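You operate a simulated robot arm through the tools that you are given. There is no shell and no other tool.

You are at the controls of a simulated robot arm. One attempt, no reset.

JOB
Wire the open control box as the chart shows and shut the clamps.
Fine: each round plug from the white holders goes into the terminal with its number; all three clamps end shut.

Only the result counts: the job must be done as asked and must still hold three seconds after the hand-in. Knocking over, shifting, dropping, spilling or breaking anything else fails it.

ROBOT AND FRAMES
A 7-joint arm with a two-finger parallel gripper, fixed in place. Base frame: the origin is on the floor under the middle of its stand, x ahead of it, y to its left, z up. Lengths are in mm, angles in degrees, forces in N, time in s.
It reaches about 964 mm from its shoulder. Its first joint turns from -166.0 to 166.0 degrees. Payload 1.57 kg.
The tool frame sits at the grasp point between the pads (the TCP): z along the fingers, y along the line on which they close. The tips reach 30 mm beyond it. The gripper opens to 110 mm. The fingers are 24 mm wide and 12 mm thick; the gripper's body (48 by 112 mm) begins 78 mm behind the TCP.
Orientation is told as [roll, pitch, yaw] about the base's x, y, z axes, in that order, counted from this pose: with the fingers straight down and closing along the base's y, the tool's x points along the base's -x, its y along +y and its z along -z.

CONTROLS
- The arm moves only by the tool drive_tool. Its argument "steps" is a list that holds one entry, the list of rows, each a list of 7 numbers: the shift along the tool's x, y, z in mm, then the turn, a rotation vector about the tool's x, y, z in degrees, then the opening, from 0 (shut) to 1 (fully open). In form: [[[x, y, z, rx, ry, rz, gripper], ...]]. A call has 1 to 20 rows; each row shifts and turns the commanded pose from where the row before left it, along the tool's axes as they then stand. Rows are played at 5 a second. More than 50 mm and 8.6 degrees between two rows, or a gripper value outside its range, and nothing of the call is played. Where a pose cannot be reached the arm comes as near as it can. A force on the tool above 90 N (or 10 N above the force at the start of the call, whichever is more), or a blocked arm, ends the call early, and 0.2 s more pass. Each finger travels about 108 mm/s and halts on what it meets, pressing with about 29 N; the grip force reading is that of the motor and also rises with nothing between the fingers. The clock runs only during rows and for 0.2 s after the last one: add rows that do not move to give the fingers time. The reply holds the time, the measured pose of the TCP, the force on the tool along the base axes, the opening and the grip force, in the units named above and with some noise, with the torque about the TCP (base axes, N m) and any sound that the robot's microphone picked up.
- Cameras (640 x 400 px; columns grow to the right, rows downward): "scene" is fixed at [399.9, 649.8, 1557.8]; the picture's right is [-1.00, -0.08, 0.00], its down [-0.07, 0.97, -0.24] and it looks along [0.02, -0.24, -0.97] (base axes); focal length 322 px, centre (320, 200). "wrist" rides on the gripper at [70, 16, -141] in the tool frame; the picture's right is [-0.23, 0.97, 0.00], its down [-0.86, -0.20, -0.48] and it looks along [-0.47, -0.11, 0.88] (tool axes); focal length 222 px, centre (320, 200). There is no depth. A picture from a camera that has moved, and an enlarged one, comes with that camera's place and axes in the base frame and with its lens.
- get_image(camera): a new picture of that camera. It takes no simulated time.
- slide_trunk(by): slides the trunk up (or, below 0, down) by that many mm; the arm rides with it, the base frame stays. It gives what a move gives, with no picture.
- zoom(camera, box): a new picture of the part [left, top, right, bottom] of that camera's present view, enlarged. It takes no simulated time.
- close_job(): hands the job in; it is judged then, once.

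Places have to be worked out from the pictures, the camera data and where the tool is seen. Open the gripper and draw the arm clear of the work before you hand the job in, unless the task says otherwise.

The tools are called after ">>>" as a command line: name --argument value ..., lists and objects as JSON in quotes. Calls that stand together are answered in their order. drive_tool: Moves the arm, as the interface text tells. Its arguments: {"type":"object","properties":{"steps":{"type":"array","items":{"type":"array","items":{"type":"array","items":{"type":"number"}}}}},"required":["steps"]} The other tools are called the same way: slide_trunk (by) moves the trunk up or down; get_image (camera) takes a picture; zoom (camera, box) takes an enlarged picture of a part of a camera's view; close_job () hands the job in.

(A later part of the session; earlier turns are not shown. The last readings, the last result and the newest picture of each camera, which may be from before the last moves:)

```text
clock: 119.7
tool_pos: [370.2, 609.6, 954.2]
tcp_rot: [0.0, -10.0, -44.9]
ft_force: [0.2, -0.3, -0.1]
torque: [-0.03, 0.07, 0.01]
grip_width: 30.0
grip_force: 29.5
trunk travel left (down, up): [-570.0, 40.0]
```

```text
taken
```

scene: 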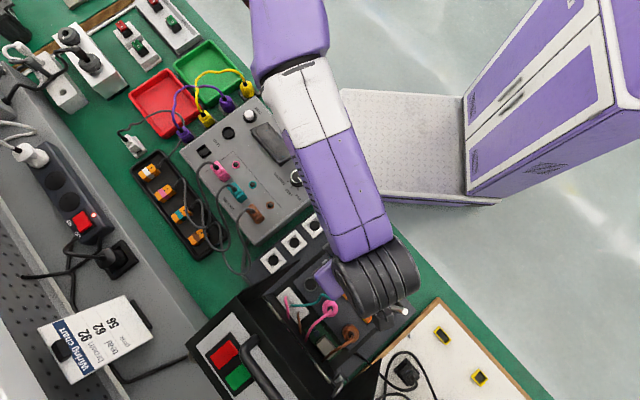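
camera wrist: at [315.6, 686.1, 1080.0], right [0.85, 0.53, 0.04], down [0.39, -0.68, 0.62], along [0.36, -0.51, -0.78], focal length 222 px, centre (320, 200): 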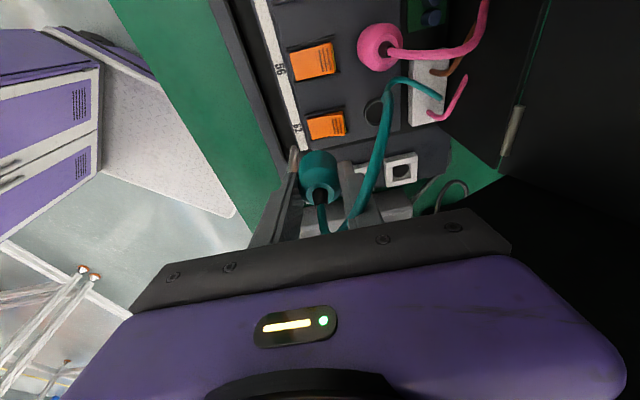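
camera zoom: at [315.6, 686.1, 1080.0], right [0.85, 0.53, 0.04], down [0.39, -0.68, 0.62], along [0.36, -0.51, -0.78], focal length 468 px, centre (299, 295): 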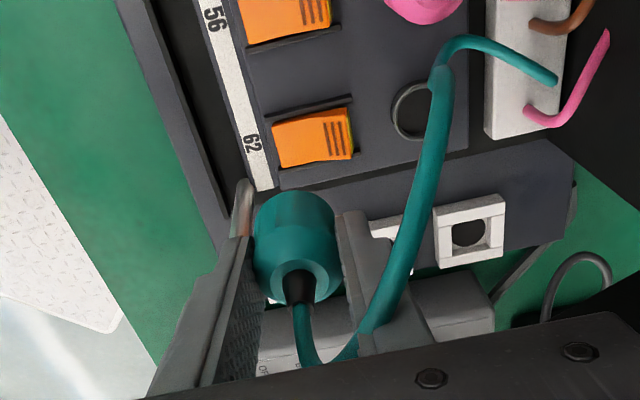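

Right on track beside the row. I move along +p to above terminal 62 (camera target ≈ (364.9,737.2)).

>>> drive_tool --steps '[[[0.4, 23.6, 0, 0, 0, 0, 0.2], [0.4, 23.6, 0, 0, 0, 0, 0.2], [0.4, 23.6, 0, 0, 0, 0, 0.2], [0, 0, 0, 0, 0, 0, 0.2]]]'

>>> get_image --camera "wrist"

>>> zoom --camera "wrist" --box '[230, 60, 430, 250]'

>>> get_image --camera "scene"

```text
clock: 120.7
tool_pos: [418.4, 659.8, 953.7]
tcp_rot: [0.0, -10.0, -45.0]
ft_force: [0.4, 0.0, -0.1]
torque: [0.01, -0.04, 0.04]
grip_width: 30.1
grip_force: 29.4
trunk travel left (down, up): [-570.0, 40.0]
```

```text
taken
camera wrist: at [364.5, 736.7, 1080.3], right [0.85, 0.53, 0.04], down [0.4, -0.68, 0.62], along [0.36, -0.51, -0.78], focal length 222 px, centre (320, 200)
```

wrist: 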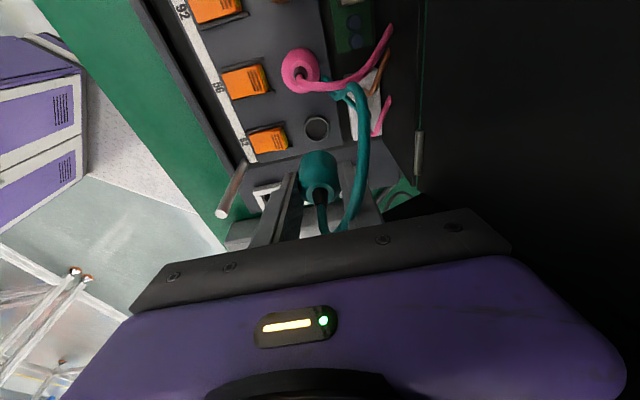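

```text
2.11 times, centred on (330, 155) of wrist
camera zoom: at [364.5, 736.7, 1080.3], right [0.85, 0.53, 0.04], down [0.4, -0.68, 0.62], along [0.36, -0.51, -0.78], focal length 468 px, centre (299, 295)
```

zoom: 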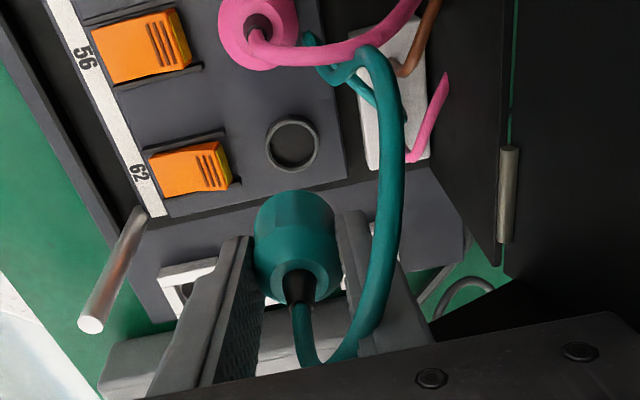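

```text
taken
```

scene: 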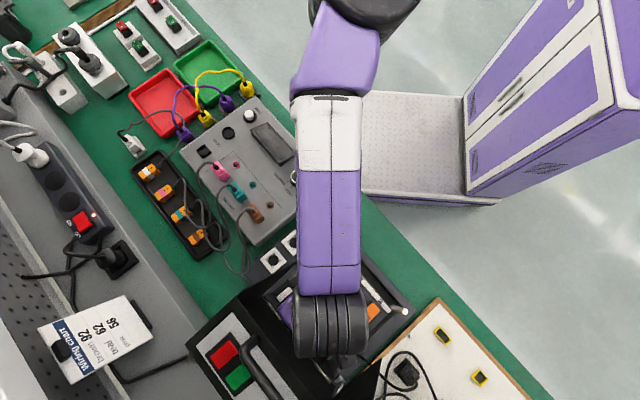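

I'm above 62 with the socket visible beside the plug. I zoom on the socket for a direct check of alignment.

>>> zoom --camera "wrist" --box '[290, 100, 350, 160]'

>>> zoom --camera "wrist" --box '[280, 130, 380, 230]'

```text
6.67 times, centred on (320, 130) of wrist
camera zoom: at [364.5, 736.7, 1080.3], right [0.85, 0.53, 0.04], down [0.4, -0.68, 0.62], along [0.36, -0.51, -0.78], focal length 1481 px, centre (320, 667)
```

zoom: 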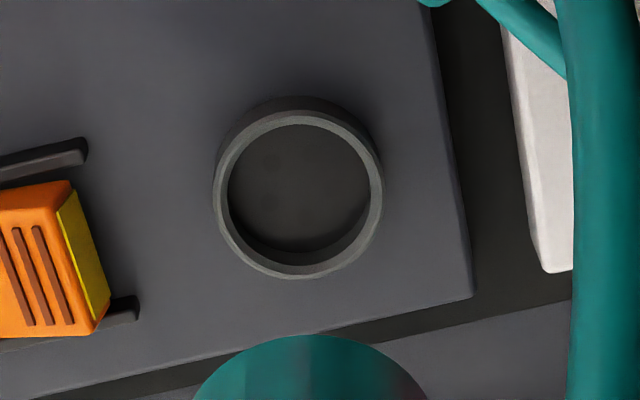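

```text
4.00 times, centred on (330, 180) of wrist
camera zoom: at [364.5, 736.7, 1080.3], right [0.85, 0.53, 0.04], down [0.4, -0.68, 0.62], along [0.36, -0.51, -0.78], focal length 888 px, centre (280, 280)
```

zoom: 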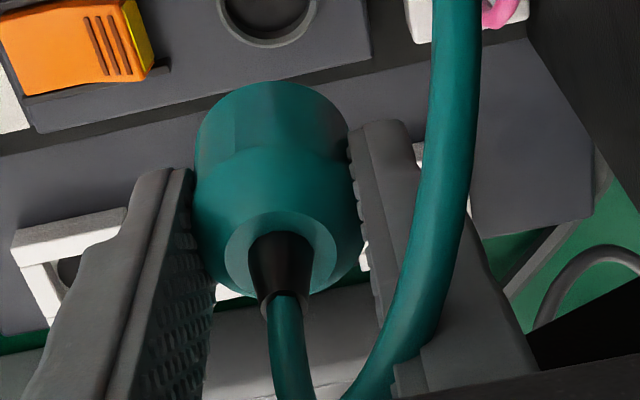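

The direct view puts socket 62 at (419.5,660.2), agreeing with the plan, and the plug has not shifted in the grip. I correct slightly and descend 40 mm.

>>> drive_tool --steps '[[[3.6, 0.4, 19.7, 0, 0, 0, 0.2], [3.6, 0.3, 19.7, 0, 0, 0, 0.2], [0, 0, 0, 0, 0, 0, 0.2]]]'

>>> zoom --camera "wrist" --box '[230, 60, 430, 250]'

```text
clock: 121.5
tool_pos: [418.9, 646.9, 916.2]
tcp_rot: [0.1, -10.0, -45.0]
ft_force: [-0.7, 0.3, -0.4]
torque: [0.02, -0.02, 0.01]
grip_width: 30.3
grip_force: 28.8
out of reach, approached as far as the arm can: row 1, 2
trunk travel left (down, up): [-570.0, 40.0]
```

```text
2.11 times, centred on (330, 155) of wrist
camera zoom: at [364.6, 724.4, 1042.0], right [0.85, 0.53, 0.04], down [0.39, -0.68, 0.62], along [0.36, -0.51, -0.78], focal length 468 px, centre (299, 295)
```

zoom: 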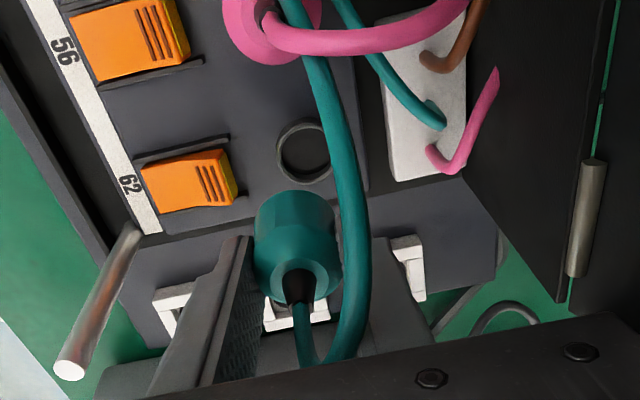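

The pull-in shows the reach limit with the trunk this high and the outward lean. I go back up, and then exchange hand height for trunk height: hand up, trunk down.

>>> drive_tool --steps '[[[-3.4, 0, -19.7, 0, 0, 0, 0.2], [-3.4, 0, -19.7, 0, 0, 0, 0.2], [-5.2, 0, -29.6, 0, 0, 0, 0.2], [-5.2, 0, -29.6, 0, 0, 0, 0.2], [0, 0, 0, 0, 0, 0, 0.2]]]'

>>> slide_trunk --by -60

>>> get_image --camera "wrist"

>>> get_image --camera "scene"

```text
clock: 122.7
tool_pos: [421.9, 671.5, 1009.0]
tcp_rot: [0.0, -10.1, -45.0]
ft_force: [0.0, -0.2, 0.6]
torque: [0.01, -0.04, 0.01]
grip_width: 30.4
grip_force: 28.7
out of reach, approached as far as the arm can: row 1, 2, 3, 4
trunk travel left (down, up): [-570.0, 40.0]
```

```text
clock: 123.7
tool_pos: [420.9, 672.0, 949.1]
tcp_rot: [0.0, -10.1, -45.1]
ft_force: [1.1, -0.5, -0.1]
torque: [-0.01, 0.01, -0.01]
grip_width: 30.2
grip_force: 28.7
trunk travel left (down, up): [-510.0, 100.0]
```

```text
taken
camera wrist: at [367.9, 749.5, 1075.2], right [0.85, 0.53, 0.04], down [0.39, -0.68, 0.62], along [0.36, -0.51, -0.78], focal length 222 px, centre (320, 200)
```

wrist: 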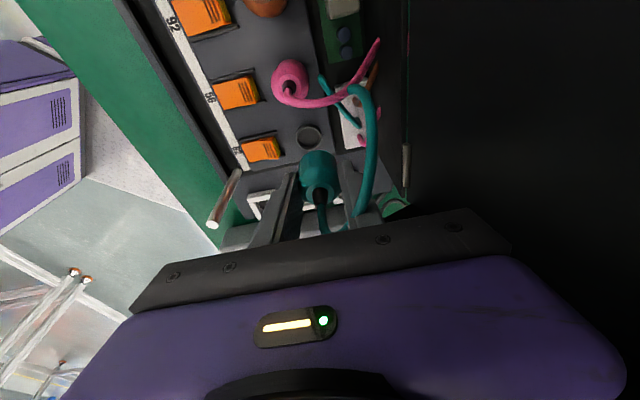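

```text
taken
```

scene: 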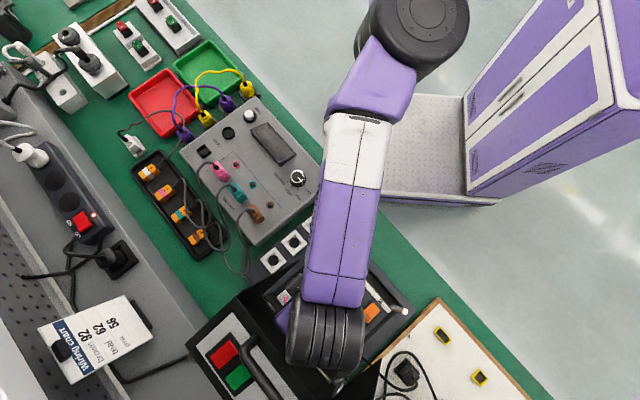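

Now at trunk +110 with the hand a bit too far out. I correct the position, raise the hand 55 mm, and lower the trunk another 60 mm.

>>> drive_tool --steps '[[[-6.3, -10.7, 1.1, 0, 0, 0, 0.2], [-4.8, 0, -27.1, 0, 0, 0, 0.2], [-4.8, 0, -27.1, 0, 0, 0, 0.2], [0, 0, 0, 0, 0, 0, 0.2]]]'

>>> slide_trunk --by -60

>>> get_image --camera "wrist"

>>> get_image --camera "scene"

```text
clock: 124.7
tool_pos: [423.2, 679.8, 1004.0]
tcp_rot: [-0.2, -10.2, -45.1]
ft_force: [0.3, 0.5, -1.1]
torque: [-0.01, 0.0, 0.01]
grip_width: 30.2
grip_force: 28.5
out of reach, approached as far as the arm can: row 1, 2, 3
trunk travel left (down, up): [-510.0, 100.0]
```

```text
clock: 125.7
tool_pos: [422.8, 679.4, 942.9]
tcp_rot: [-0.3, -10.2, -45.1]
ft_force: [-0.2, -0.1, -0.1]
torque: [0.04, 0.01, -0.02]
grip_width: 30.2
grip_force: 28.9
trunk travel left (down, up): [-450.0, 160.0]
```

```text
taken
camera wrist: at [369.2, 758.2, 1069.5], right [0.85, 0.53, 0.04], down [0.39, -0.68, 0.62], along [0.35, -0.51, -0.78], focal length 222 px, centre (320, 200)
```

wrist: 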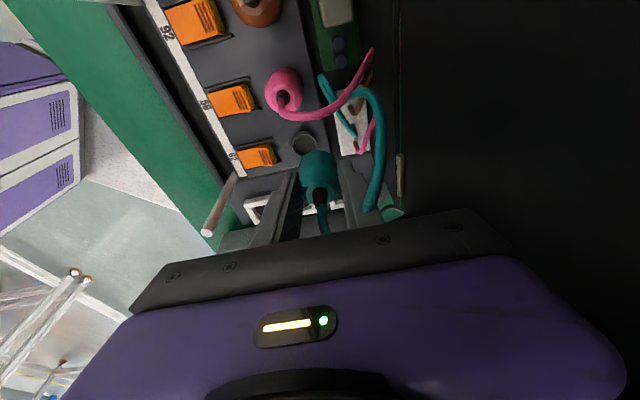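

```text
taken
```

scene: 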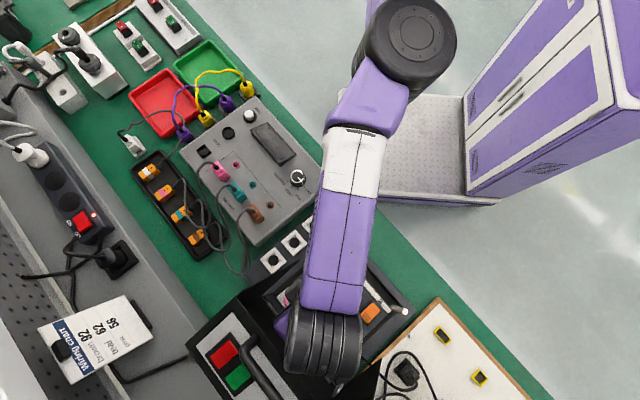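

The hand slid outward along the reach boundary (arm almost straight) and is now about 21 mm too far out. With the trunk lower there is slack, so I command it inward to the target.

>>> drive_tool --steps '[[[-5.7, -8.8, 1, 0, 0, 0, 0.2], [-5.8, -8.9, 1, 0, 0, 0, 0.2], [0, 0, 0, 0, 0, 0, 0.2]]]'

>>> get_image --camera "scene"

```text
clock: 126.5
tool_pos: [421.8, 680.2, 943.7]
tcp_rot: [-0.3, -10.2, -45.1]
ft_force: [0.3, 0.6, -0.2]
torque: [0.01, 0.01, 0.02]
grip_width: 30.1
grip_force: 28.9
out of reach, approached as far as the arm can: row 1, 2
trunk travel left (down, up): [-450.0, 160.0]
```

```text
taken
```

scene: 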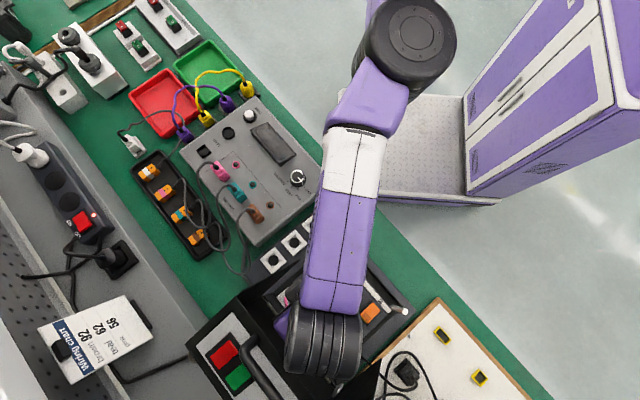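

It won't creep inward from this stretched posture. Earlier a larger inward step freed it, so I try one 40 mm inward-and-up step.

>>> drive_tool --steps '[[[-29.6, -28.3, -5, 0, 0, 0, 0.2], [0, 0, 0, 0, 0, 0, 0.2]]]'

>>> get_image --camera "scene"

```text
clock: 127.1
tool_pos: [422.2, 680.6, 943.8]
tcp_rot: [-0.1, -10.2, -45.1]
ft_force: [-0.1, 0.0, -0.7]
torque: [0.02, -0.01, 0.02]
grip_width: 30.2
grip_force: 29.1
out of reach, approached as far as the arm can: row 1
trunk travel left (down, up): [-450.0, 160.0]
```

```text
taken
```

scene: 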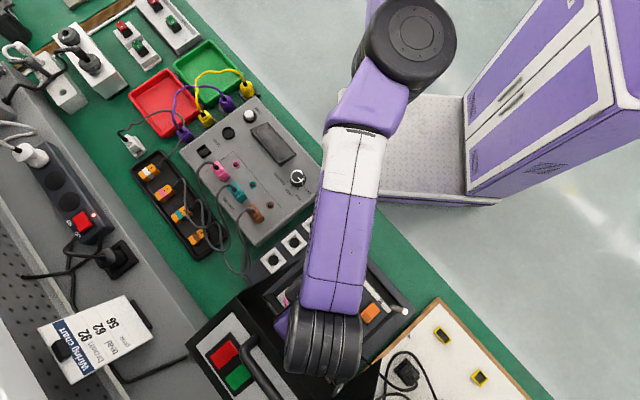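

Still stuck. I test whether easing the lean frees it: a small turn of 4° toward upright.

>>> drive_tool --steps '[[[0, 0, 0, 0, 4, 0, 0.2], [0, 0, 0, 0, 0, 0, 0.2]]]'

```text
clock: 127.7
tool_pos: [424.7, 688.9, 941.5]
tcp_rot: [-0.4, -6.3, -45.1]
ft_force: [0.1, -0.9, -0.1]
torque: [0.02, -0.02, 0.01]
grip_width: 30.2
grip_force: 28.8
out of reach, approached as far as the arm can: row 1
trunk travel left (down, up): [-450.0, 160.0]
```

The wrist itself seems stuck at full extension. A sideways step should make the elbow flex again; I try 20 mm toward −x, which is also away from the lid.

>>> drive_tool --steps '[[[7, -7, -1.2, 0, 0, 0, 0.2], [7, -7.1, -1.2, 0, 0, 0, 0.2], [0, 0, 0, 0, 0, 0, 0.2]]]'

```text
clock: 128.5
tool_pos: [403.9, 691.1, 942.7]
tcp_rot: [-0.3, -6.3, -45.1]
ft_force: [-0.1, 0.3, -0.7]
torque: [-0.05, -0.01, 0.0]
grip_width: 30.3
grip_force: 28.4
out of reach, approached as far as the arm can: row 2
trunk travel left (down, up): [-450.0, 160.0]
```

It moved sideways. Now I try inward (−y) again.

>>> drive_tool --steps '[[[-8.8, -8.8, 1, 0, 0, 0, 0.2], [-8.8, -8.9, 1, 0, 0, 0, 0.2], [0, 0, 0, 0, 0, 0, 0.2]]]'

```text
clock: 129.3
tool_pos: [406.5, 691.8, 941.6]
tcp_rot: [-0.2, -6.4, -45.1]
ft_force: [-0.4, -0.2, 0.0]
torque: [0.0, 0.03, 0.01]
grip_width: 30.3
grip_force: 28.9
out of reach, approached as far as the arm can: row 1, 2
trunk travel left (down, up): [-450.0, 160.0]
```

Still on the boundary. In an earlier case a downward slide followed by a rise freed it; I try a combined inward-and-down step here (plug stays clear of pink).

>>> drive_tool --steps '[[[-24, -24, 20, 0, 0, 0, 0.2], [0, 0, 0, 0, 0, 0, 0.2]]]'

>>> zoom --camera "wrist" --box '[200, 20, 440, 250]'

>>> get_image --camera "scene"

```text
clock: 129.9
tool_pos: [410.8, 688.8, 918.8]
tcp_rot: [-0.3, -6.3, -45.0]
ft_force: [0.3, -0.3, 0.4]
torque: [-0.01, 0.02, 0.0]
grip_width: 29.9
grip_force: 28.9
out of reach, approached as far as the arm can: row 1
trunk travel left (down, up): [-450.0, 160.0]
```

```text
1.74 times, centred on (320, 135) of wrist
camera zoom: at [363.4, 760.2, 1051.1], right [0.85, 0.53, 0.02], down [0.42, -0.7, 0.57], along [0.32, -0.48, -0.82], focal length 386 px, centre (320, 313)
```

zoom: 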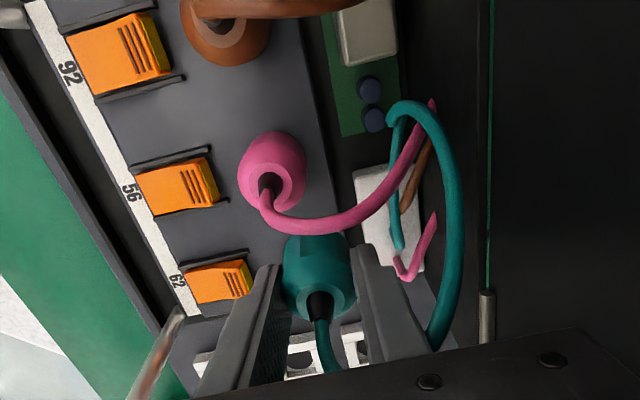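

```text
taken
```

scene: 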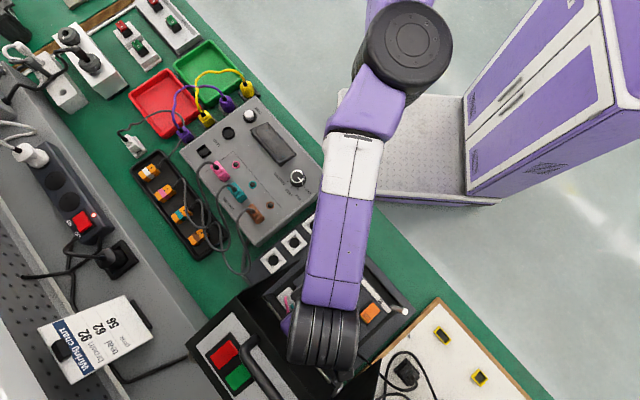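

The hand is lower now (z=919). I try rising with an inward component, which freed it before.

>>> drive_tool --steps '[[[-10, -7, -30, 0, 0, 0, 0.2], [0, 0, 0, 0, 0, 0, 0.2]]]'

```text
clock: 130.5
tool_pos: [411.5, 691.1, 947.5]
tcp_rot: [-0.3, -6.3, -45.1]
ft_force: [0.1, 0.2, -0.5]
torque: [-0.02, -0.04, -0.04]
grip_width: 30.0
grip_force: 28.3
out of reach, approached as far as the arm can: row 1
trunk travel left (down, up): [-450.0, 160.0]
```

I think the elbow swung to the other side and the base joint is at its stop, so inward moves are refused; moving the wrist toward −x should bring the elbow back. I first rise while moving to −x to pass high over the plugs.

>>> drive_tool --steps '[[[4.3, -5.7, -12.5, 0, 0, 0, 0.2], [4.3, -5.7, -12.5, 0, 0, 0, 0.2], [4.3, -5.7, -12.5, 0, 0, 0, 0.2], [0, 0, 0, 0, 0, 0, 0.2]]]'

>>> get_image --camera "scene"

```text
clock: 131.5
tool_pos: [387.7, 695.7, 984.3]
tcp_rot: [-0.4, -6.4, -45.1]
ft_force: [0.9, -0.4, -0.5]
torque: [-0.01, 0.0, -0.01]
grip_width: 30.1
grip_force: 29.2
out of reach, approached as far as the arm can: row 2
trunk travel left (down, up): [-450.0, 160.0]
```

```text
taken
```

scene: 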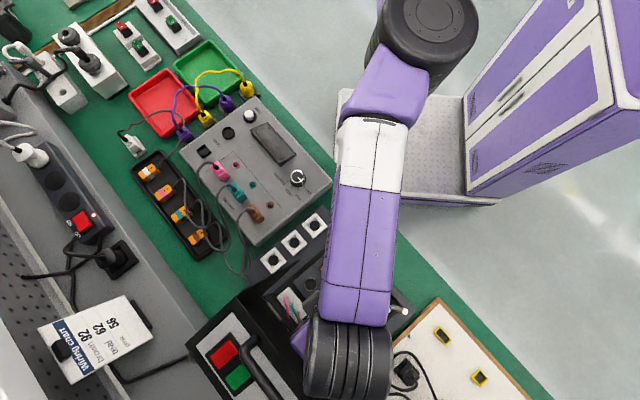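

Moved and rose as asked (row 3 was not flagged). I test inward again.

>>> drive_tool --steps '[[[-10.5, -10.6, 1.2, 0, 0, 0, 0.2], [-10.5, -10.6, 1.2, 0, 0, 0, 0.2], [0, 0, 0, 0, 0, 0, 0.2]]]'

```text
clock: 132.3
tool_pos: [391.0, 696.9, 983.2]
tcp_rot: [-0.1, -6.3, -45.1]
ft_force: [0.8, -0.8, -0.7]
torque: [0.0, -0.01, 0.01]
grip_width: 30.2
grip_force: 29.6
out of reach, approached as far as the arm can: row 1, 2
trunk travel left (down, up): [-450.0, 160.0]
```

Not yet. I continue moving toward −x at this height.

>>> drive_tool --steps '[[[14.1, -14.1, -1.6, 0, 0, 0, 0.2], [14.1, -14.1, -1.6, 0, 0, 0, 0.2], [14.1, -14.1, -1.6, 0, 0, 0, 0.2], [0, 0, 0, 0, 0, 0, 0.2]]]'

>>> get_image --camera "scene"

>>> get_image --camera "wrist"

```text
clock: 133.3
tool_pos: [329.7, 699.9, 982.4]
tcp_rot: [-0.2, -6.3, -45.1]
ft_force: [-0.2, 0.6, -0.7]
torque: [-0.01, 0.0, 0.03]
grip_width: 30.0
grip_force: 28.7
trunk travel left (down, up): [-450.0, 160.0]
```

```text
taken
```

scene: 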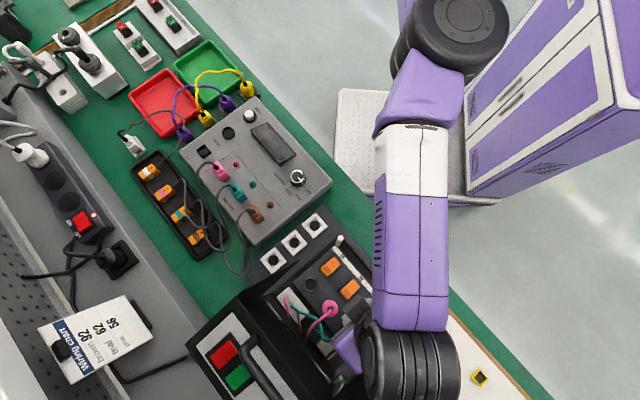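

```text
taken
camera wrist: at [281.8, 772.4, 1114.2], right [0.85, 0.53, 0.02], down [0.42, -0.7, 0.57], along [0.32, -0.48, -0.82], focal length 222 px, centre (320, 200)
```

wrist: 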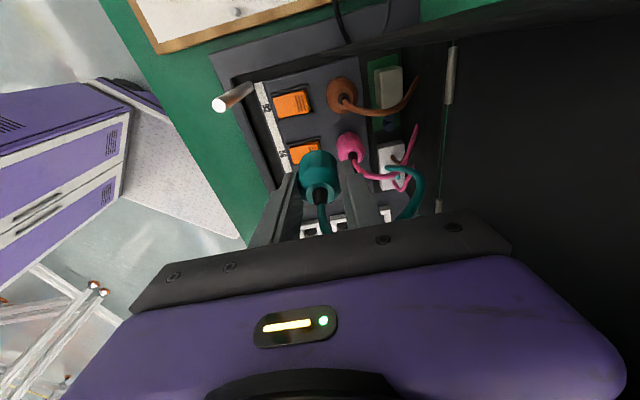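

No flags this time. I test inward again from here.

>>> drive_tool --steps '[[[-10.5, -10.6, 1.2, 0, 0, 0, 0.2], [-10.5, -10.6, 1.2, 0, 0, 0, 0.2], [0, 0, 0, 0, 0, 0, 0.2]]]'

>>> get_image --camera "scene"

```text
clock: 134.1
tool_pos: [329.7, 700.5, 981.9]
tcp_rot: [-0.2, -6.3, -45.0]
ft_force: [-0.7, -0.2, -0.6]
torque: [0.0, -0.02, 0.0]
grip_width: 30.2
grip_force: 29.2
out of reach, approached as far as the arm can: row 1, 2
trunk travel left (down, up): [-450.0, 160.0]
```

```text
taken
```

scene: 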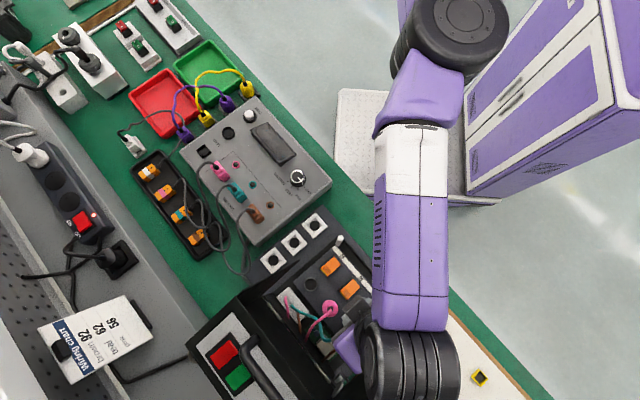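

Still refused. I try a pure rise here, which freed the arm earlier near this spot.

>>> drive_tool --steps '[[[-2.2, 0, -19.9, 0, 0, 0, 0.2], [-2.2, 0, -19.9, 0, 0, 0, 0.2], [0, 0, 0, 0, 0, 0, 0.2]]]'

```text
clock: 134.9
tool_pos: [330.6, 701.6, 1021.6]
tcp_rot: [-0.3, -6.2, -45.1]
ft_force: [0.6, 0.1, -0.5]
torque: [0.02, -0.02, 0.02]
grip_width: 30.5
grip_force: 28.8
trunk travel left (down, up): [-450.0, 160.0]
```

The rise was exact and unflagged. Now inward again.

>>> drive_tool --steps '[[[-10.5, -10.6, 1.2, 0, 0, 0, 0.2], [-10.5, -10.6, 1.2, 0, 0, 0, 0.2], [0, 0, 0, 0, 0, 0, 0.2]]]'

>>> get_image --camera "scene"

```text
clock: 135.7
tool_pos: [330.3, 702.9, 1021.8]
tcp_rot: [-0.2, -6.3, -45.0]
ft_force: [-0.5, 0.1, -1.2]
torque: [0.03, 0.0, 0.01]
grip_width: 30.1
grip_force: 29.4
out of reach, approached as far as the arm can: row 1, 2
trunk travel left (down, up): [-450.0, 160.0]
```

```text
taken
```

scene: 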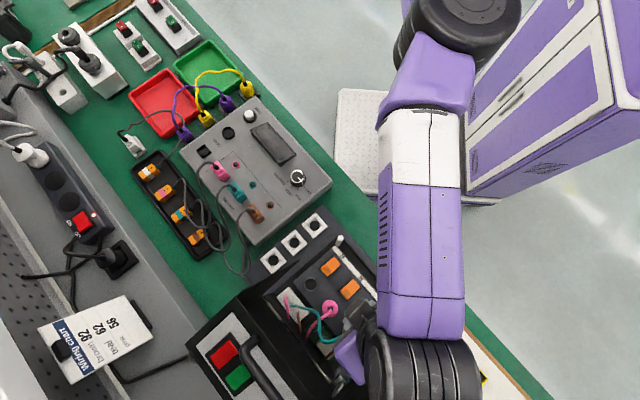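

Inward motion is limited by the wrist's fold while the hand leans outward, so that lean was a bad choice. I bring the hand upright here (high above everything) and check whether it then moves freely.

>>> drive_tool --steps '[[[0, 0, 0, 0, 3.2, 0, 0.2], [0, 0, 0, 0, 3.1, 0, 0.2], [0, 0, 0, 0, 0, 0, 0.2]]]'

```text
clock: 136.5
tool_pos: [330.9, 719.9, 1021.5]
tcp_rot: [-0.4, 0.1, -45.0]
ft_force: [0.2, -0.4, 0.0]
torque: [0.01, -0.01, 0.0]
grip_width: 30.0
grip_force: 29.5
out of reach, approached as far as the arm can: row 1, 2
trunk travel left (down, up): [-450.0, 160.0]
```

Upright now, but the wrist itself stays on the fully stretched sphere. I try a combined large inward-and-up step from this posture.

>>> drive_tool --steps '[[[-21, -21, -35, 0, 0, 0, 0.2], [0, 0, 0, 0, 0, 0, 0.2]]]'

```text
clock: 137.1
tool_pos: [328.2, 719.5, 1054.0]
tcp_rot: [-0.4, -0.2, -44.8]
ft_force: [-0.1, 0.0, -0.4]
torque: [-0.03, 0.0, 0.02]
grip_width: 30.1
grip_force: 29.2
out of reach, approached as far as the arm can: row 1
trunk travel left (down, up): [-450.0, 160.0]
```

I look at the arm's posture now.

>>> get_image --camera "scene"

>>> get_image --camera "wrist"

```text
taken
```

scene: 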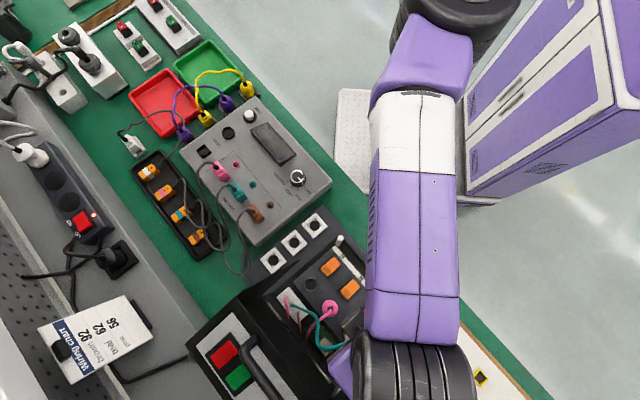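

```text
taken
camera wrist: at [292.5, 781.1, 1194.6], right [0.85, 0.53, -0.01], down [0.47, -0.74, 0.48], along [0.25, -0.41, -0.88], focal length 222 px, centre (320, 200)
```

wrist: 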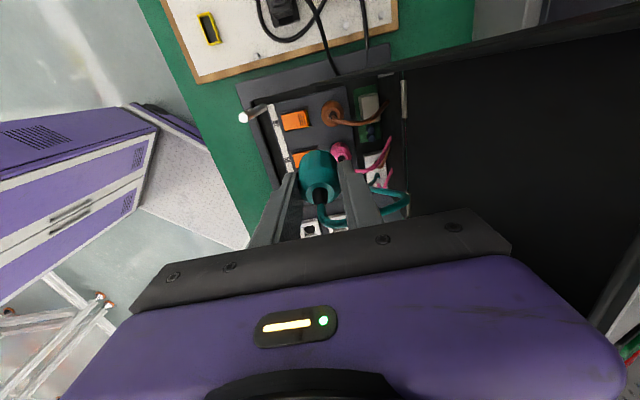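

The wrist only slides along its full-stretch sphere, but the trunk can still move the hand exactly vertically. With the 10° lean, socket 62 lies on that sphere when the hand is about 797 mm above trunk zero, so I can slide there and insert using the trunk. First I lower the hand and raise the trunk alternately.

>>> drive_tool --steps '[[[0, 0, 20, 0, 0, 0, 0.2], [0, 0, 20, 0, 0, 0, 0.2], [0, 0, 15, 0, 0, 0, 0.2], [0, 0, 0, 0, 0, 0, 0.2]]]'

>>> slide_trunk --by 55

```text
clock: 138.1
tool_pos: [331.7, 719.4, 1005.2]
tcp_rot: [-0.3, 0.0, -45.1]
ft_force: [-0.4, -0.1, -1.0]
torque: [-0.03, -0.01, 0.0]
grip_width: 30.4
grip_force: 29.1
trunk travel left (down, up): [-450.0, 160.0]
```

```text
clock: 139.1
tool_pos: [331.6, 719.3, 1058.8]
tcp_rot: [-0.3, 0.0, -45.0]
ft_force: [-0.1, -0.2, -0.2]
torque: [-0.01, 0.0, 0.0]
grip_width: 30.3
grip_force: 29.2
trunk travel left (down, up): [-505.0, 105.0]
```

Fine. I test inward once more after this lowering.

>>> drive_tool --steps '[[[-7, -7, 0, 0, 0, 0, 0.2], [-7, -7, 0, 0, 0, 0, 0.2], [0, 0, 0, 0, 0, 0, 0.2]]]'

```text
clock: 139.9
tool_pos: [331.4, 719.4, 1058.6]
tcp_rot: [-0.3, 0.0, -45.1]
ft_force: [-0.3, 0.0, -0.8]
torque: [0.01, 0.01, 0.02]
grip_width: 30.5
grip_force: 29.6
out of reach, approached as far as the arm can: row 1, 2
trunk travel left (down, up): [-505.0, 105.0]
```

Still refused. I continue the lowering/raising exchange.

>>> drive_tool --steps '[[[0, 0, 20, 0, 0, 0, 0.2], [0, 0, 20, 0, 0, 0, 0.2], [0, 0, 15, 0, 0, 0, 0.2], [0, 0, 0, 0, 0, 0, 0.2]]]'

>>> slide_trunk --by 55

>>> get_image --camera "scene"

```text
clock: 140.9
tool_pos: [331.4, 718.7, 1002.9]
tcp_rot: [-0.3, 0.0, -45.0]
ft_force: [-0.6, 0.2, -0.2]
torque: [0.0, 0.0, -0.01]
grip_width: 30.0
grip_force: 29.0
trunk travel left (down, up): [-505.0, 105.0]
```

```text
clock: 141.8
tool_pos: [330.3, 717.5, 1059.1]
tcp_rot: [-0.3, 0.1, -45.2]
ft_force: [0.1, -0.2, -0.2]
torque: [0.0, 0.03, -0.01]
grip_width: 30.4
grip_force: 29.3
trunk travel left (down, up): [-560.0, 50.0]
```

```text
taken
```

scene: 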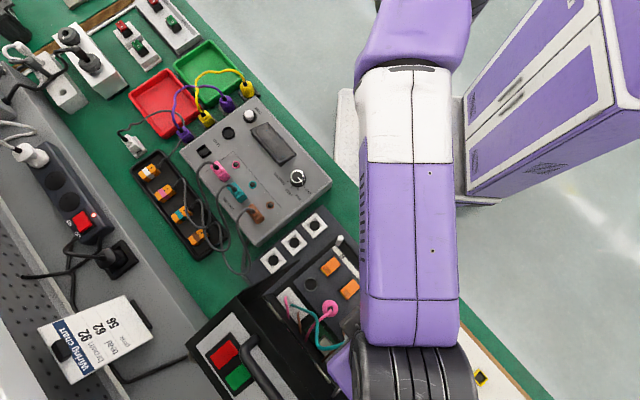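

Trunk now at +160 and the hand at z=1059. I test an inward step combined with a small hand turn, in case a wrist roll joint is what blocks it.

>>> drive_tool --steps '[[[-7, -7, 0, 0, 0, 5, 0.2], [-7, -7, 0, 0, 0, 5, 0.2], [0, 0, 0, 0, 0, 0, 0.2]]]'

```text
clock: 142.6
tool_pos: [330.6, 715.0, 1057.2]
tcp_rot: [-0.4, -0.3, -55.1]
ft_force: [0.7, 0.0, -0.5]
torque: [-0.01, 0.03, 0.0]
grip_width: 30.2
grip_force: 29.1
out of reach, approached as far as the arm can: row 1, 2
trunk travel left (down, up): [-560.0, 50.0]
```

A slight inward change (2–3 mm). I try the opposite turning direction.

>>> drive_tool --steps '[[[-7, -7, 0, 0, 0, -6, 0.2], [-7, -7, 0, 0, 0, -6, 0.2], [-7, -7, 0, 0, 0, -6, 0.2], [0, 0, 0, 0, 0, 0, 0.2]]]'

```text
clock: 143.6
tool_pos: [328.4, 715.2, 1052.9]
tcp_rot: [-0.5, -0.1, -37.0]
ft_force: [-0.7, 0.3, -0.2]
torque: [-0.01, 0.02, 0.01]
grip_width: 30.4
grip_force: 29.1
out of reach, approached as far as the arm can: row 1, 2, 3
trunk travel left (down, up): [-560.0, 50.0]
```

Not freed. I test leaning the hand inward (top toward the base) by 12°, which is the posture that worked well before; there is free space here if the fingers swing outward.

>>> drive_tool --steps '[[[0, 0, 0, -4.8, 3.6, 0, 0.2], [0, 0, 0, -4.8, 3.6, 0, 0.2], [0, 0, 0, 0, 0, 0, 0.2]]]'

```text
clock: 144.4
tool_pos: [330.6, 764.4, 1046.8]
tcp_rot: [9.3, 7.2, -36.5]
ft_force: [0.3, 0.2, 0.4]
torque: [-0.02, -0.02, -0.02]
grip_width: 30.3
grip_force: 29.0
out of reach, approached as far as the arm can: row 1, 2
trunk travel left (down, up): [-560.0, 50.0]
```

The wrist stayed put and the fingers swung out to y=764. From this inward lean I try moving inward.

>>> drive_tool --steps '[[[-12, -16, 0, 0, 0, 0, 0.2], [-12, -16, 0, 0, 0, 0, 0.2], [0, 0, 0, 0, 0, 0, 0.2]]]'

>>> get_image --camera "scene"

```text
clock: 145.2
tool_pos: [331.0, 761.7, 1032.6]
tcp_rot: [9.3, 7.1, -36.5]
ft_force: [0.2, 0.1, -0.8]
torque: [0.0, -0.01, 0.02]
grip_width: 30.4
grip_force: 29.3
out of reach, approached as far as the arm can: row 1, 2
trunk travel left (down, up): [-560.0, 50.0]
```

```text
taken
```

scene: 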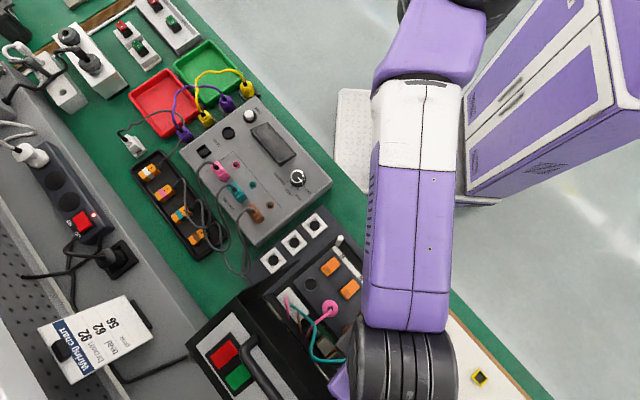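

The wrist still won't come in. I try several larger inward rows in one call, in case a target well inside the reach lets the solver bend the elbow; the space inward at this height is free.

>>> drive_tool --steps '[[[-26.6, -35.2, -9.2, 0, 0, 0, 0.2], [-26.6, -35.2, -9.2, 0, 0, 0, 0.2], [0, 0, 0, 0, 0, 0, 0.2]]]'

```text
clock: 146.0
tool_pos: [330.7, 760.4, 1028.5]
tcp_rot: [9.2, 7.1, -36.6]
ft_force: [-0.4, -0.4, 0.9]
torque: [-0.02, -0.03, 0.01]
grip_width: 30.2
grip_force: 29.3
out of reach, approached as far as the arm can: row 1, 2
trunk travel left (down, up): [-560.0, 50.0]
```

I'll proceed with the sphere-plus-trunk method. First I restore the plug's carrying orientation (yaw −45°, lean −10°), letting the fingertips swing back inward around the wrist.

>>> drive_tool --steps '[[[-14, -18.5, -5, 4.7, -3.6, 0, 0.2], [-14, -18.5, -5, 4.7, -3.6, 0, 0.2], [0, 0, 0, 0, 0, 8.4, 0.2], [-20, 0, -2, 0, -5, 0, 0.2], [-20, 0, -2, 0, -5, 0, 0.2], [0, 0, 0, 0, 0, 0, 0.2]]]'

>>> get_image --camera "wrist"

```text
clock: 147.4
tool_pos: [361.2, 683.7, 1036.2]
tcp_rot: [-0.1, -10.1, -45.4]
ft_force: [-0.8, -1.2, 0.1]
torque: [0.01, 0.0, 0.01]
grip_width: 30.2
grip_force: 29.4
trunk travel left (down, up): [-560.0, 50.0]
```

```text
taken
camera wrist: at [307.1, 761.8, 1163.4], right [0.85, 0.52, 0.04], down [0.39, -0.68, 0.62], along [0.35, -0.51, -0.78], focal length 222 px, centre (320, 200)
```

wrist: 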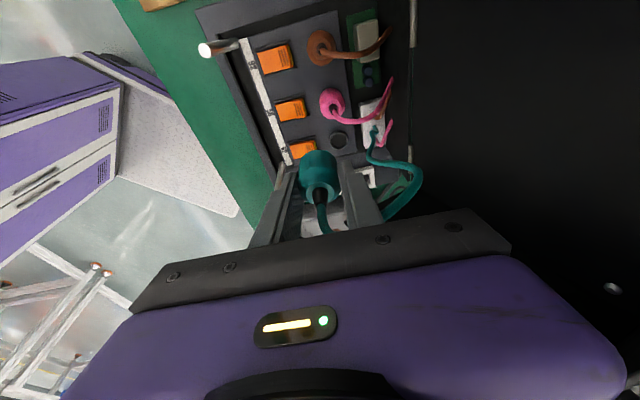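

The orientation is back exactly and nothing was flagged. I test whether it is free now with a small inward step.

>>> drive_tool --steps '[[[-7, -7.1, 1.2, 0, 0, 0, 0.2], [0, 0, 0, 0, 0, 0, 0.2]]]'

```text
clock: 148.0
tool_pos: [359.6, 683.2, 1035.9]
tcp_rot: [-0.2, -10.1, -45.5]
ft_force: [0.0, 0.4, -0.3]
torque: [0.0, -0.02, 0.01]
grip_width: 30.1
grip_force: 29.2
out of reach, approached as far as the arm can: row 1
trunk travel left (down, up): [-560.0, 50.0]
```

Still bound to the sphere, as expected. I lower along it at this spot (clear of pink) to about z=957.

>>> drive_tool --steps '[[[1.4, -2.1, 20.1, 0, 0, 0, 0.2], [1.4, -2.1, 20.1, 0, 0, 0, 0.2], [1.4, -2.1, 20.1, 0, 0, 0, 0.2], [1.4, -2.1, 20.1, 0, 0, 0, 0.2], [0, 0, 0, 0, 0, 0, 0.2]]]'

>>> get_image --camera "wrist"

>>> get_image --camera "scene"

```text
clock: 149.2
tool_pos: [361.2, 668.5, 955.7]
tcp_rot: [0.0, -9.9, -45.4]
ft_force: [0.8, 0.3, 0.0]
torque: [0.02, 0.0, 0.0]
grip_width: 30.2
grip_force: 28.6
trunk travel left (down, up): [-560.0, 50.0]
```

```text
taken
camera wrist: at [307.2, 746.6, 1082.5], right [0.85, 0.52, 0.04], down [0.39, -0.68, 0.62], along [0.35, -0.51, -0.78], focal length 222 px, centre (320, 200)
```

wrist: 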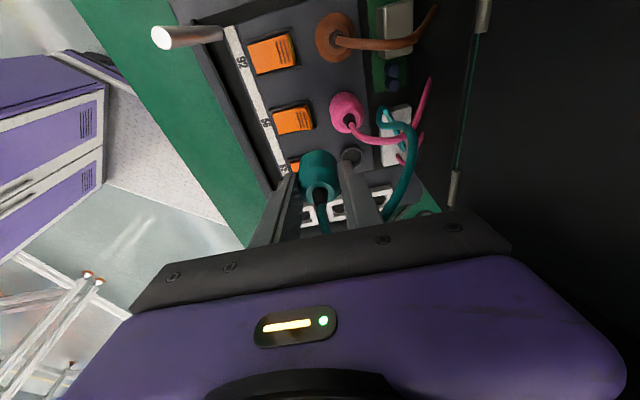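

```text
taken
```

scene: 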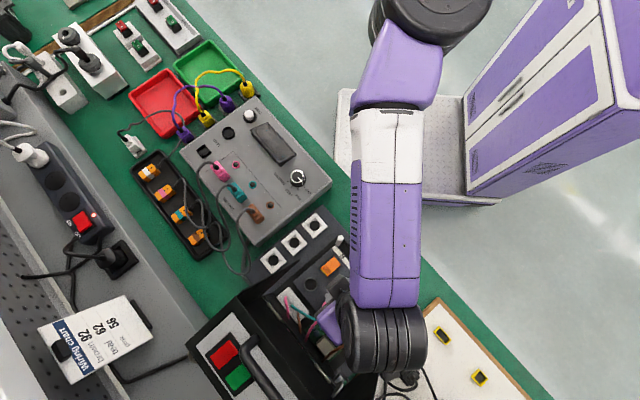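

That move was exact with no flags. I test inward once more here.

>>> drive_tool --steps '[[[-10.4, -10.6, 1.8, 0, 0, 0, 0.2], [0, 0, 0, 0, 0, 0, 0.2]]]'

```text
clock: 149.8
tool_pos: [361.0, 664.9, 954.2]
tcp_rot: [-0.2, -10.1, -45.5]
ft_force: [-0.1, -0.1, -0.2]
torque: [0.02, 0.02, 0.0]
grip_width: 30.1
grip_force: 28.4
out of reach, approached as far as the arm can: row 1
trunk travel left (down, up): [-560.0, 50.0]
```

Only partly. I go on with the plan: slide toward x≈419 over terminal 62.

>>> drive_tool --steps '[[[-14.8, 12.2, 2.6, 0, 0, 0, 0.2], [-14.8, 12.2, 2.6, 0, 0, 0, 0.2], [-14.8, 12.2, 2.6, 0, 0, 0, 0.2], [0, 0, 0, 0, 0, 0, 0.2]]]'

>>> get_image --camera "wrist"

>>> get_image --camera "scene"

```text
clock: 150.8
tool_pos: [418.4, 661.2, 955.8]
tcp_rot: [-0.2, -10.1, -45.5]
ft_force: [0.3, 0.1, -0.2]
torque: [-0.01, -0.03, 0.03]
grip_width: 30.3
grip_force: 29.3
trunk travel left (down, up): [-560.0, 50.0]
```

```text
taken
camera wrist: at [365.4, 739.3, 1081.6], right [0.85, 0.52, 0.04], down [0.39, -0.68, 0.62], along [0.35, -0.51, -0.78], focal length 222 px, centre (320, 200)
```

wrist: 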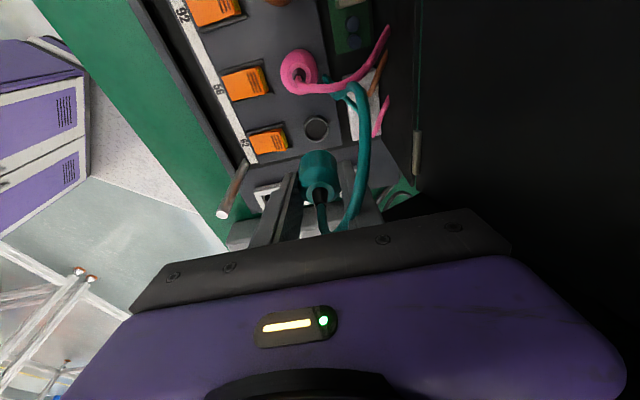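

```text
taken
```

scene: 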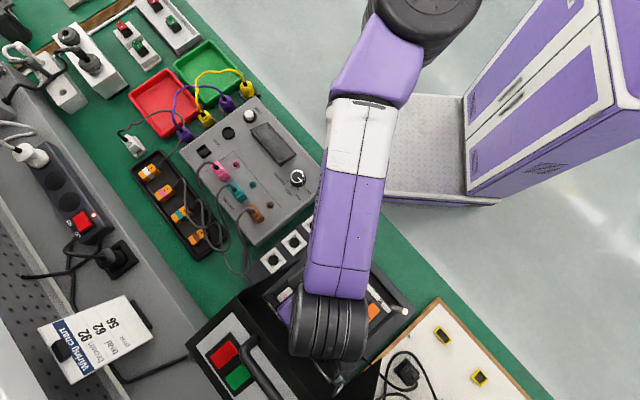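

Excellent: unflagged, and the plug axis is at about (419.4,661.4), only 1.3 mm beyond the socket centre. I make a tiny correction (yaw +0.5°, 1.3 mm inward by going 5 mm lower).

>>> drive_tool --steps '[[[0, -0.9, 5.1, 0, 0, -0.5, 0.2], [0, 0, 0, 0, 0, 0, 0.2]]]'

>>> zoom --camera "wrist" --box '[280, 100, 360, 230]'

```text
clock: 151.4
tool_pos: [418.3, 658.7, 950.2]
tcp_rot: [-0.3, -10.1, -44.9]
ft_force: [0.1, -0.1, 0.1]
torque: [0.01, 0.04, 0.01]
grip_width: 30.1
grip_force: 28.9
trunk travel left (down, up): [-560.0, 50.0]
```

```text
3.08 times, centred on (320, 165) of wrist
camera zoom: at [364.8, 737.5, 1076.7], right [0.85, 0.53, 0.03], down [0.4, -0.67, 0.62], along [0.35, -0.51, -0.78], focal length 684 px, centre (320, 308)
```

zoom: 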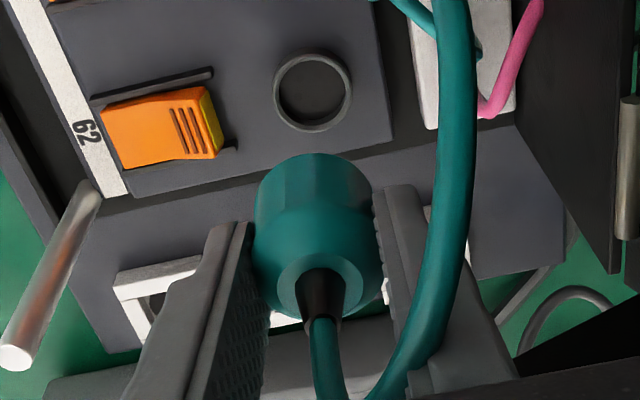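

The camera is exactly on target (364.8,737.5). I now lower with the trunk, 40 mm first.

>>> slide_trunk --by -40

>>> zoom --camera "wrist" --box '[270, 100, 370, 230]'

```text
clock: 152.2
tool_pos: [418.6, 659.0, 911.0]
tcp_rot: [-0.3, -10.1, -44.9]
ft_force: [0.4, 0.0, -0.7]
torque: [0.0, 0.03, 0.01]
grip_width: 30.1
grip_force: 28.8
trunk travel left (down, up): [-520.0, 90.0]
```

```text
3.08 times, centred on (320, 165) of wrist
camera zoom: at [364.7, 737.5, 1036.7], right [0.85, 0.53, 0.03], down [0.4, -0.67, 0.62], along [0.35, -0.51, -0.78], focal length 684 px, centre (320, 308)
```

zoom: 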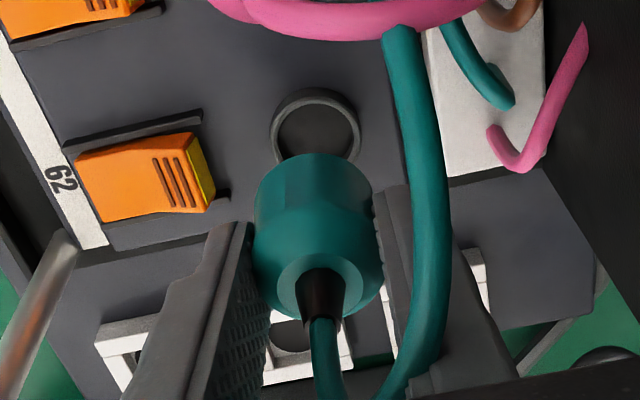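

The trunk lowers perfectly vertically. I zoom for a careful check of the socket centre relative to the plug before going on.

>>> zoom --camera "wrist" --box '[295, 115, 345, 160]'

```text
8.89 times, centred on (320, 138) of wrist
camera zoom: at [364.7, 737.5, 1036.7], right [0.85, 0.53, 0.03], down [0.4, -0.67, 0.62], along [0.35, -0.51, -0.78], focal length 1974 px, centre (320, 756)
```

zoom: 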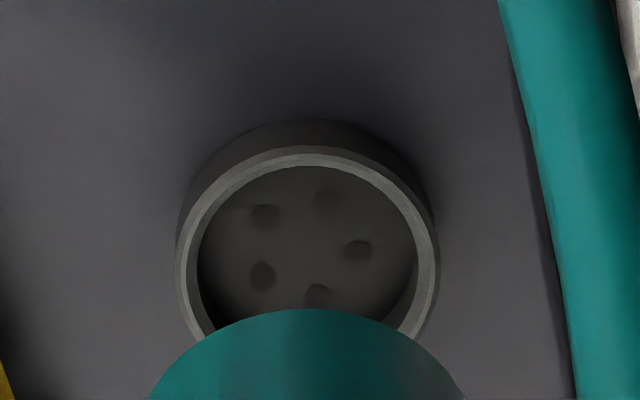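

From this the socket is at about (420.1,660.5) while the plug axis is near (419.8,659.6). I nudge +0.3/+0.6 mm (with a 2 mm rise to stay on the sphere) and lower another 25 mm by trunk.

>>> drive_tool --steps '[[[-0.1, 0.6, -2.3, 0, 0, 0, 0.2], [0, 0, 0, 0, 0, 0, 0.2]]]'

>>> slide_trunk --by -25

>>> zoom --camera "wrist" --box '[270, 100, 370, 230]'

```text
clock: 152.8
tool_pos: [418.1, 658.5, 912.7]
tcp_rot: [-0.2, -10.1, -45.0]
ft_force: [-0.5, 0.4, -1.7]
torque: [0.06, 0.02, -0.05]
grip_width: 29.9
grip_force: 29.2
trunk travel left (down, up): [-520.0, 90.0]
```

```text
clock: 153.6
tool_pos: [419.5, 659.8, 886.5]
tcp_rot: [-0.3, -10.1, -45.0]
ft_force: [0.6, 0.0, -0.9]
torque: [-0.05, 0.01, 0.0]
grip_width: 30.1
grip_force: 29.4
trunk travel left (down, up): [-495.0, 115.0]
```

```text
3.08 times, centred on (320, 165) of wrist
camera zoom: at [365.2, 738.2, 1014.0], right [0.85, 0.53, 0.03], down [0.4, -0.67, 0.62], along [0.35, -0.51, -0.78], focal length 684 px, centre (320, 308)
```

zoom: 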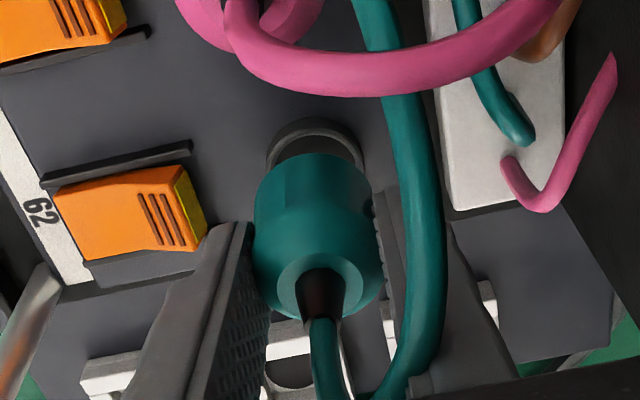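

Aligned (plug axis ≈ (420.2,660.3)). I lower 8 mm more by trunk and check the force.

>>> slide_trunk --by -8

>>> slide_trunk --by -4

>>> zoom --camera "wrist" --box '[270, 100, 370, 230]'

```text
clock: 154.1
tool_pos: [418.3, 660.9, 879.6]
tcp_rot: [-0.4, -10.2, -45.0]
ft_force: [0.5, 0.0, 0.1]
torque: [-0.01, 0.0, 0.02]
grip_width: 30.4
grip_force: 29.3
trunk travel left (down, up): [-487.0, 123.0]
```

```text
clock: 154.7
tool_pos: [419.5, 660.3, 875.7]
tcp_rot: [-0.3, -10.1, -45.0]
ft_force: [0.0, -0.1, -0.1]
torque: [0.03, -0.01, -0.01]
grip_width: 30.3
grip_force: 29.4
trunk travel left (down, up): [-483.0, 127.0]
```

```text
3.08 times, centred on (320, 165) of wrist
camera zoom: at [365.2, 738.2, 1002.0], right [0.85, 0.53, 0.03], down [0.4, -0.67, 0.62], along [0.35, -0.51, -0.78], focal length 684 px, centre (320, 308)
```

zoom: 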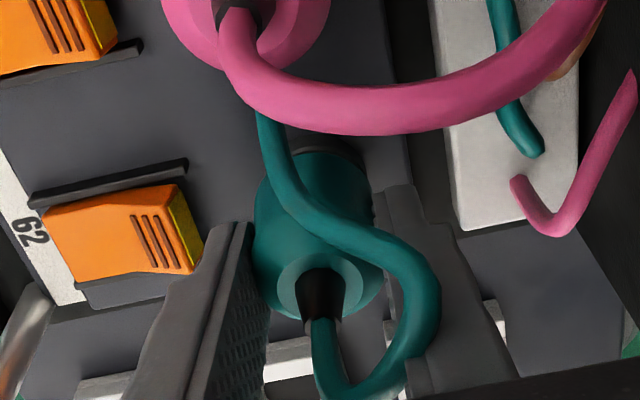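

No contact at 5 mm above the expected seat, so the spigot is entering. I continue down in small trunk steps.

>>> slide_trunk --by -4

>>> slide_trunk --by -2

```text
clock: 155.2
tool_pos: [418.7, 658.1, 871.2]
tcp_rot: [-0.3, -10.1, -45.1]
ft_force: [1.7, 1.0, -1.8]
torque: [0.03, -0.09, 0.0]
grip_width: 30.2
grip_force: 28.3
trunk travel left (down, up): [-479.0, 131.0]
```

```text
clock: 155.7
tool_pos: [418.4, 660.9, 869.9]
tcp_rot: [-0.4, -10.1, -44.9]
ft_force: [2.9, -0.5, 0.2]
torque: [-0.02, -0.11, 0.01]
grip_width: 30.4
grip_force: 29.5
trunk travel left (down, up): [-477.0, 133.0]
```

A slight side force appears; I lower 1.5 mm more to reach the seat.

>>> slide_trunk --by -1.5

>>> zoom --camera "wrist" --box '[270, 100, 370, 230]'

```text
clock: 156.2
tool_pos: [420.2, 658.6, 869.9]
tcp_rot: [-0.2, -10.2, -45.1]
ft_force: [3.7, -6.8, 15.8]
torque: [-0.2, -0.21, 0.01]
grip_width: 30.3
grip_force: 28.7
trunk travel left (down, up): [-475.0, 135.0]
```

```text
3.08 times, centred on (320, 165) of wrist
camera zoom: at [366.1, 737.8, 996.0], right [0.85, 0.53, 0.04], down [0.4, -0.68, 0.62], along [0.35, -0.51, -0.78], focal length 684 px, centre (320, 308)
```

zoom: 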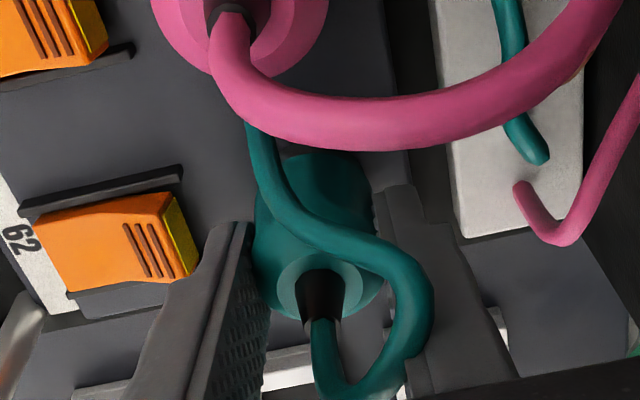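

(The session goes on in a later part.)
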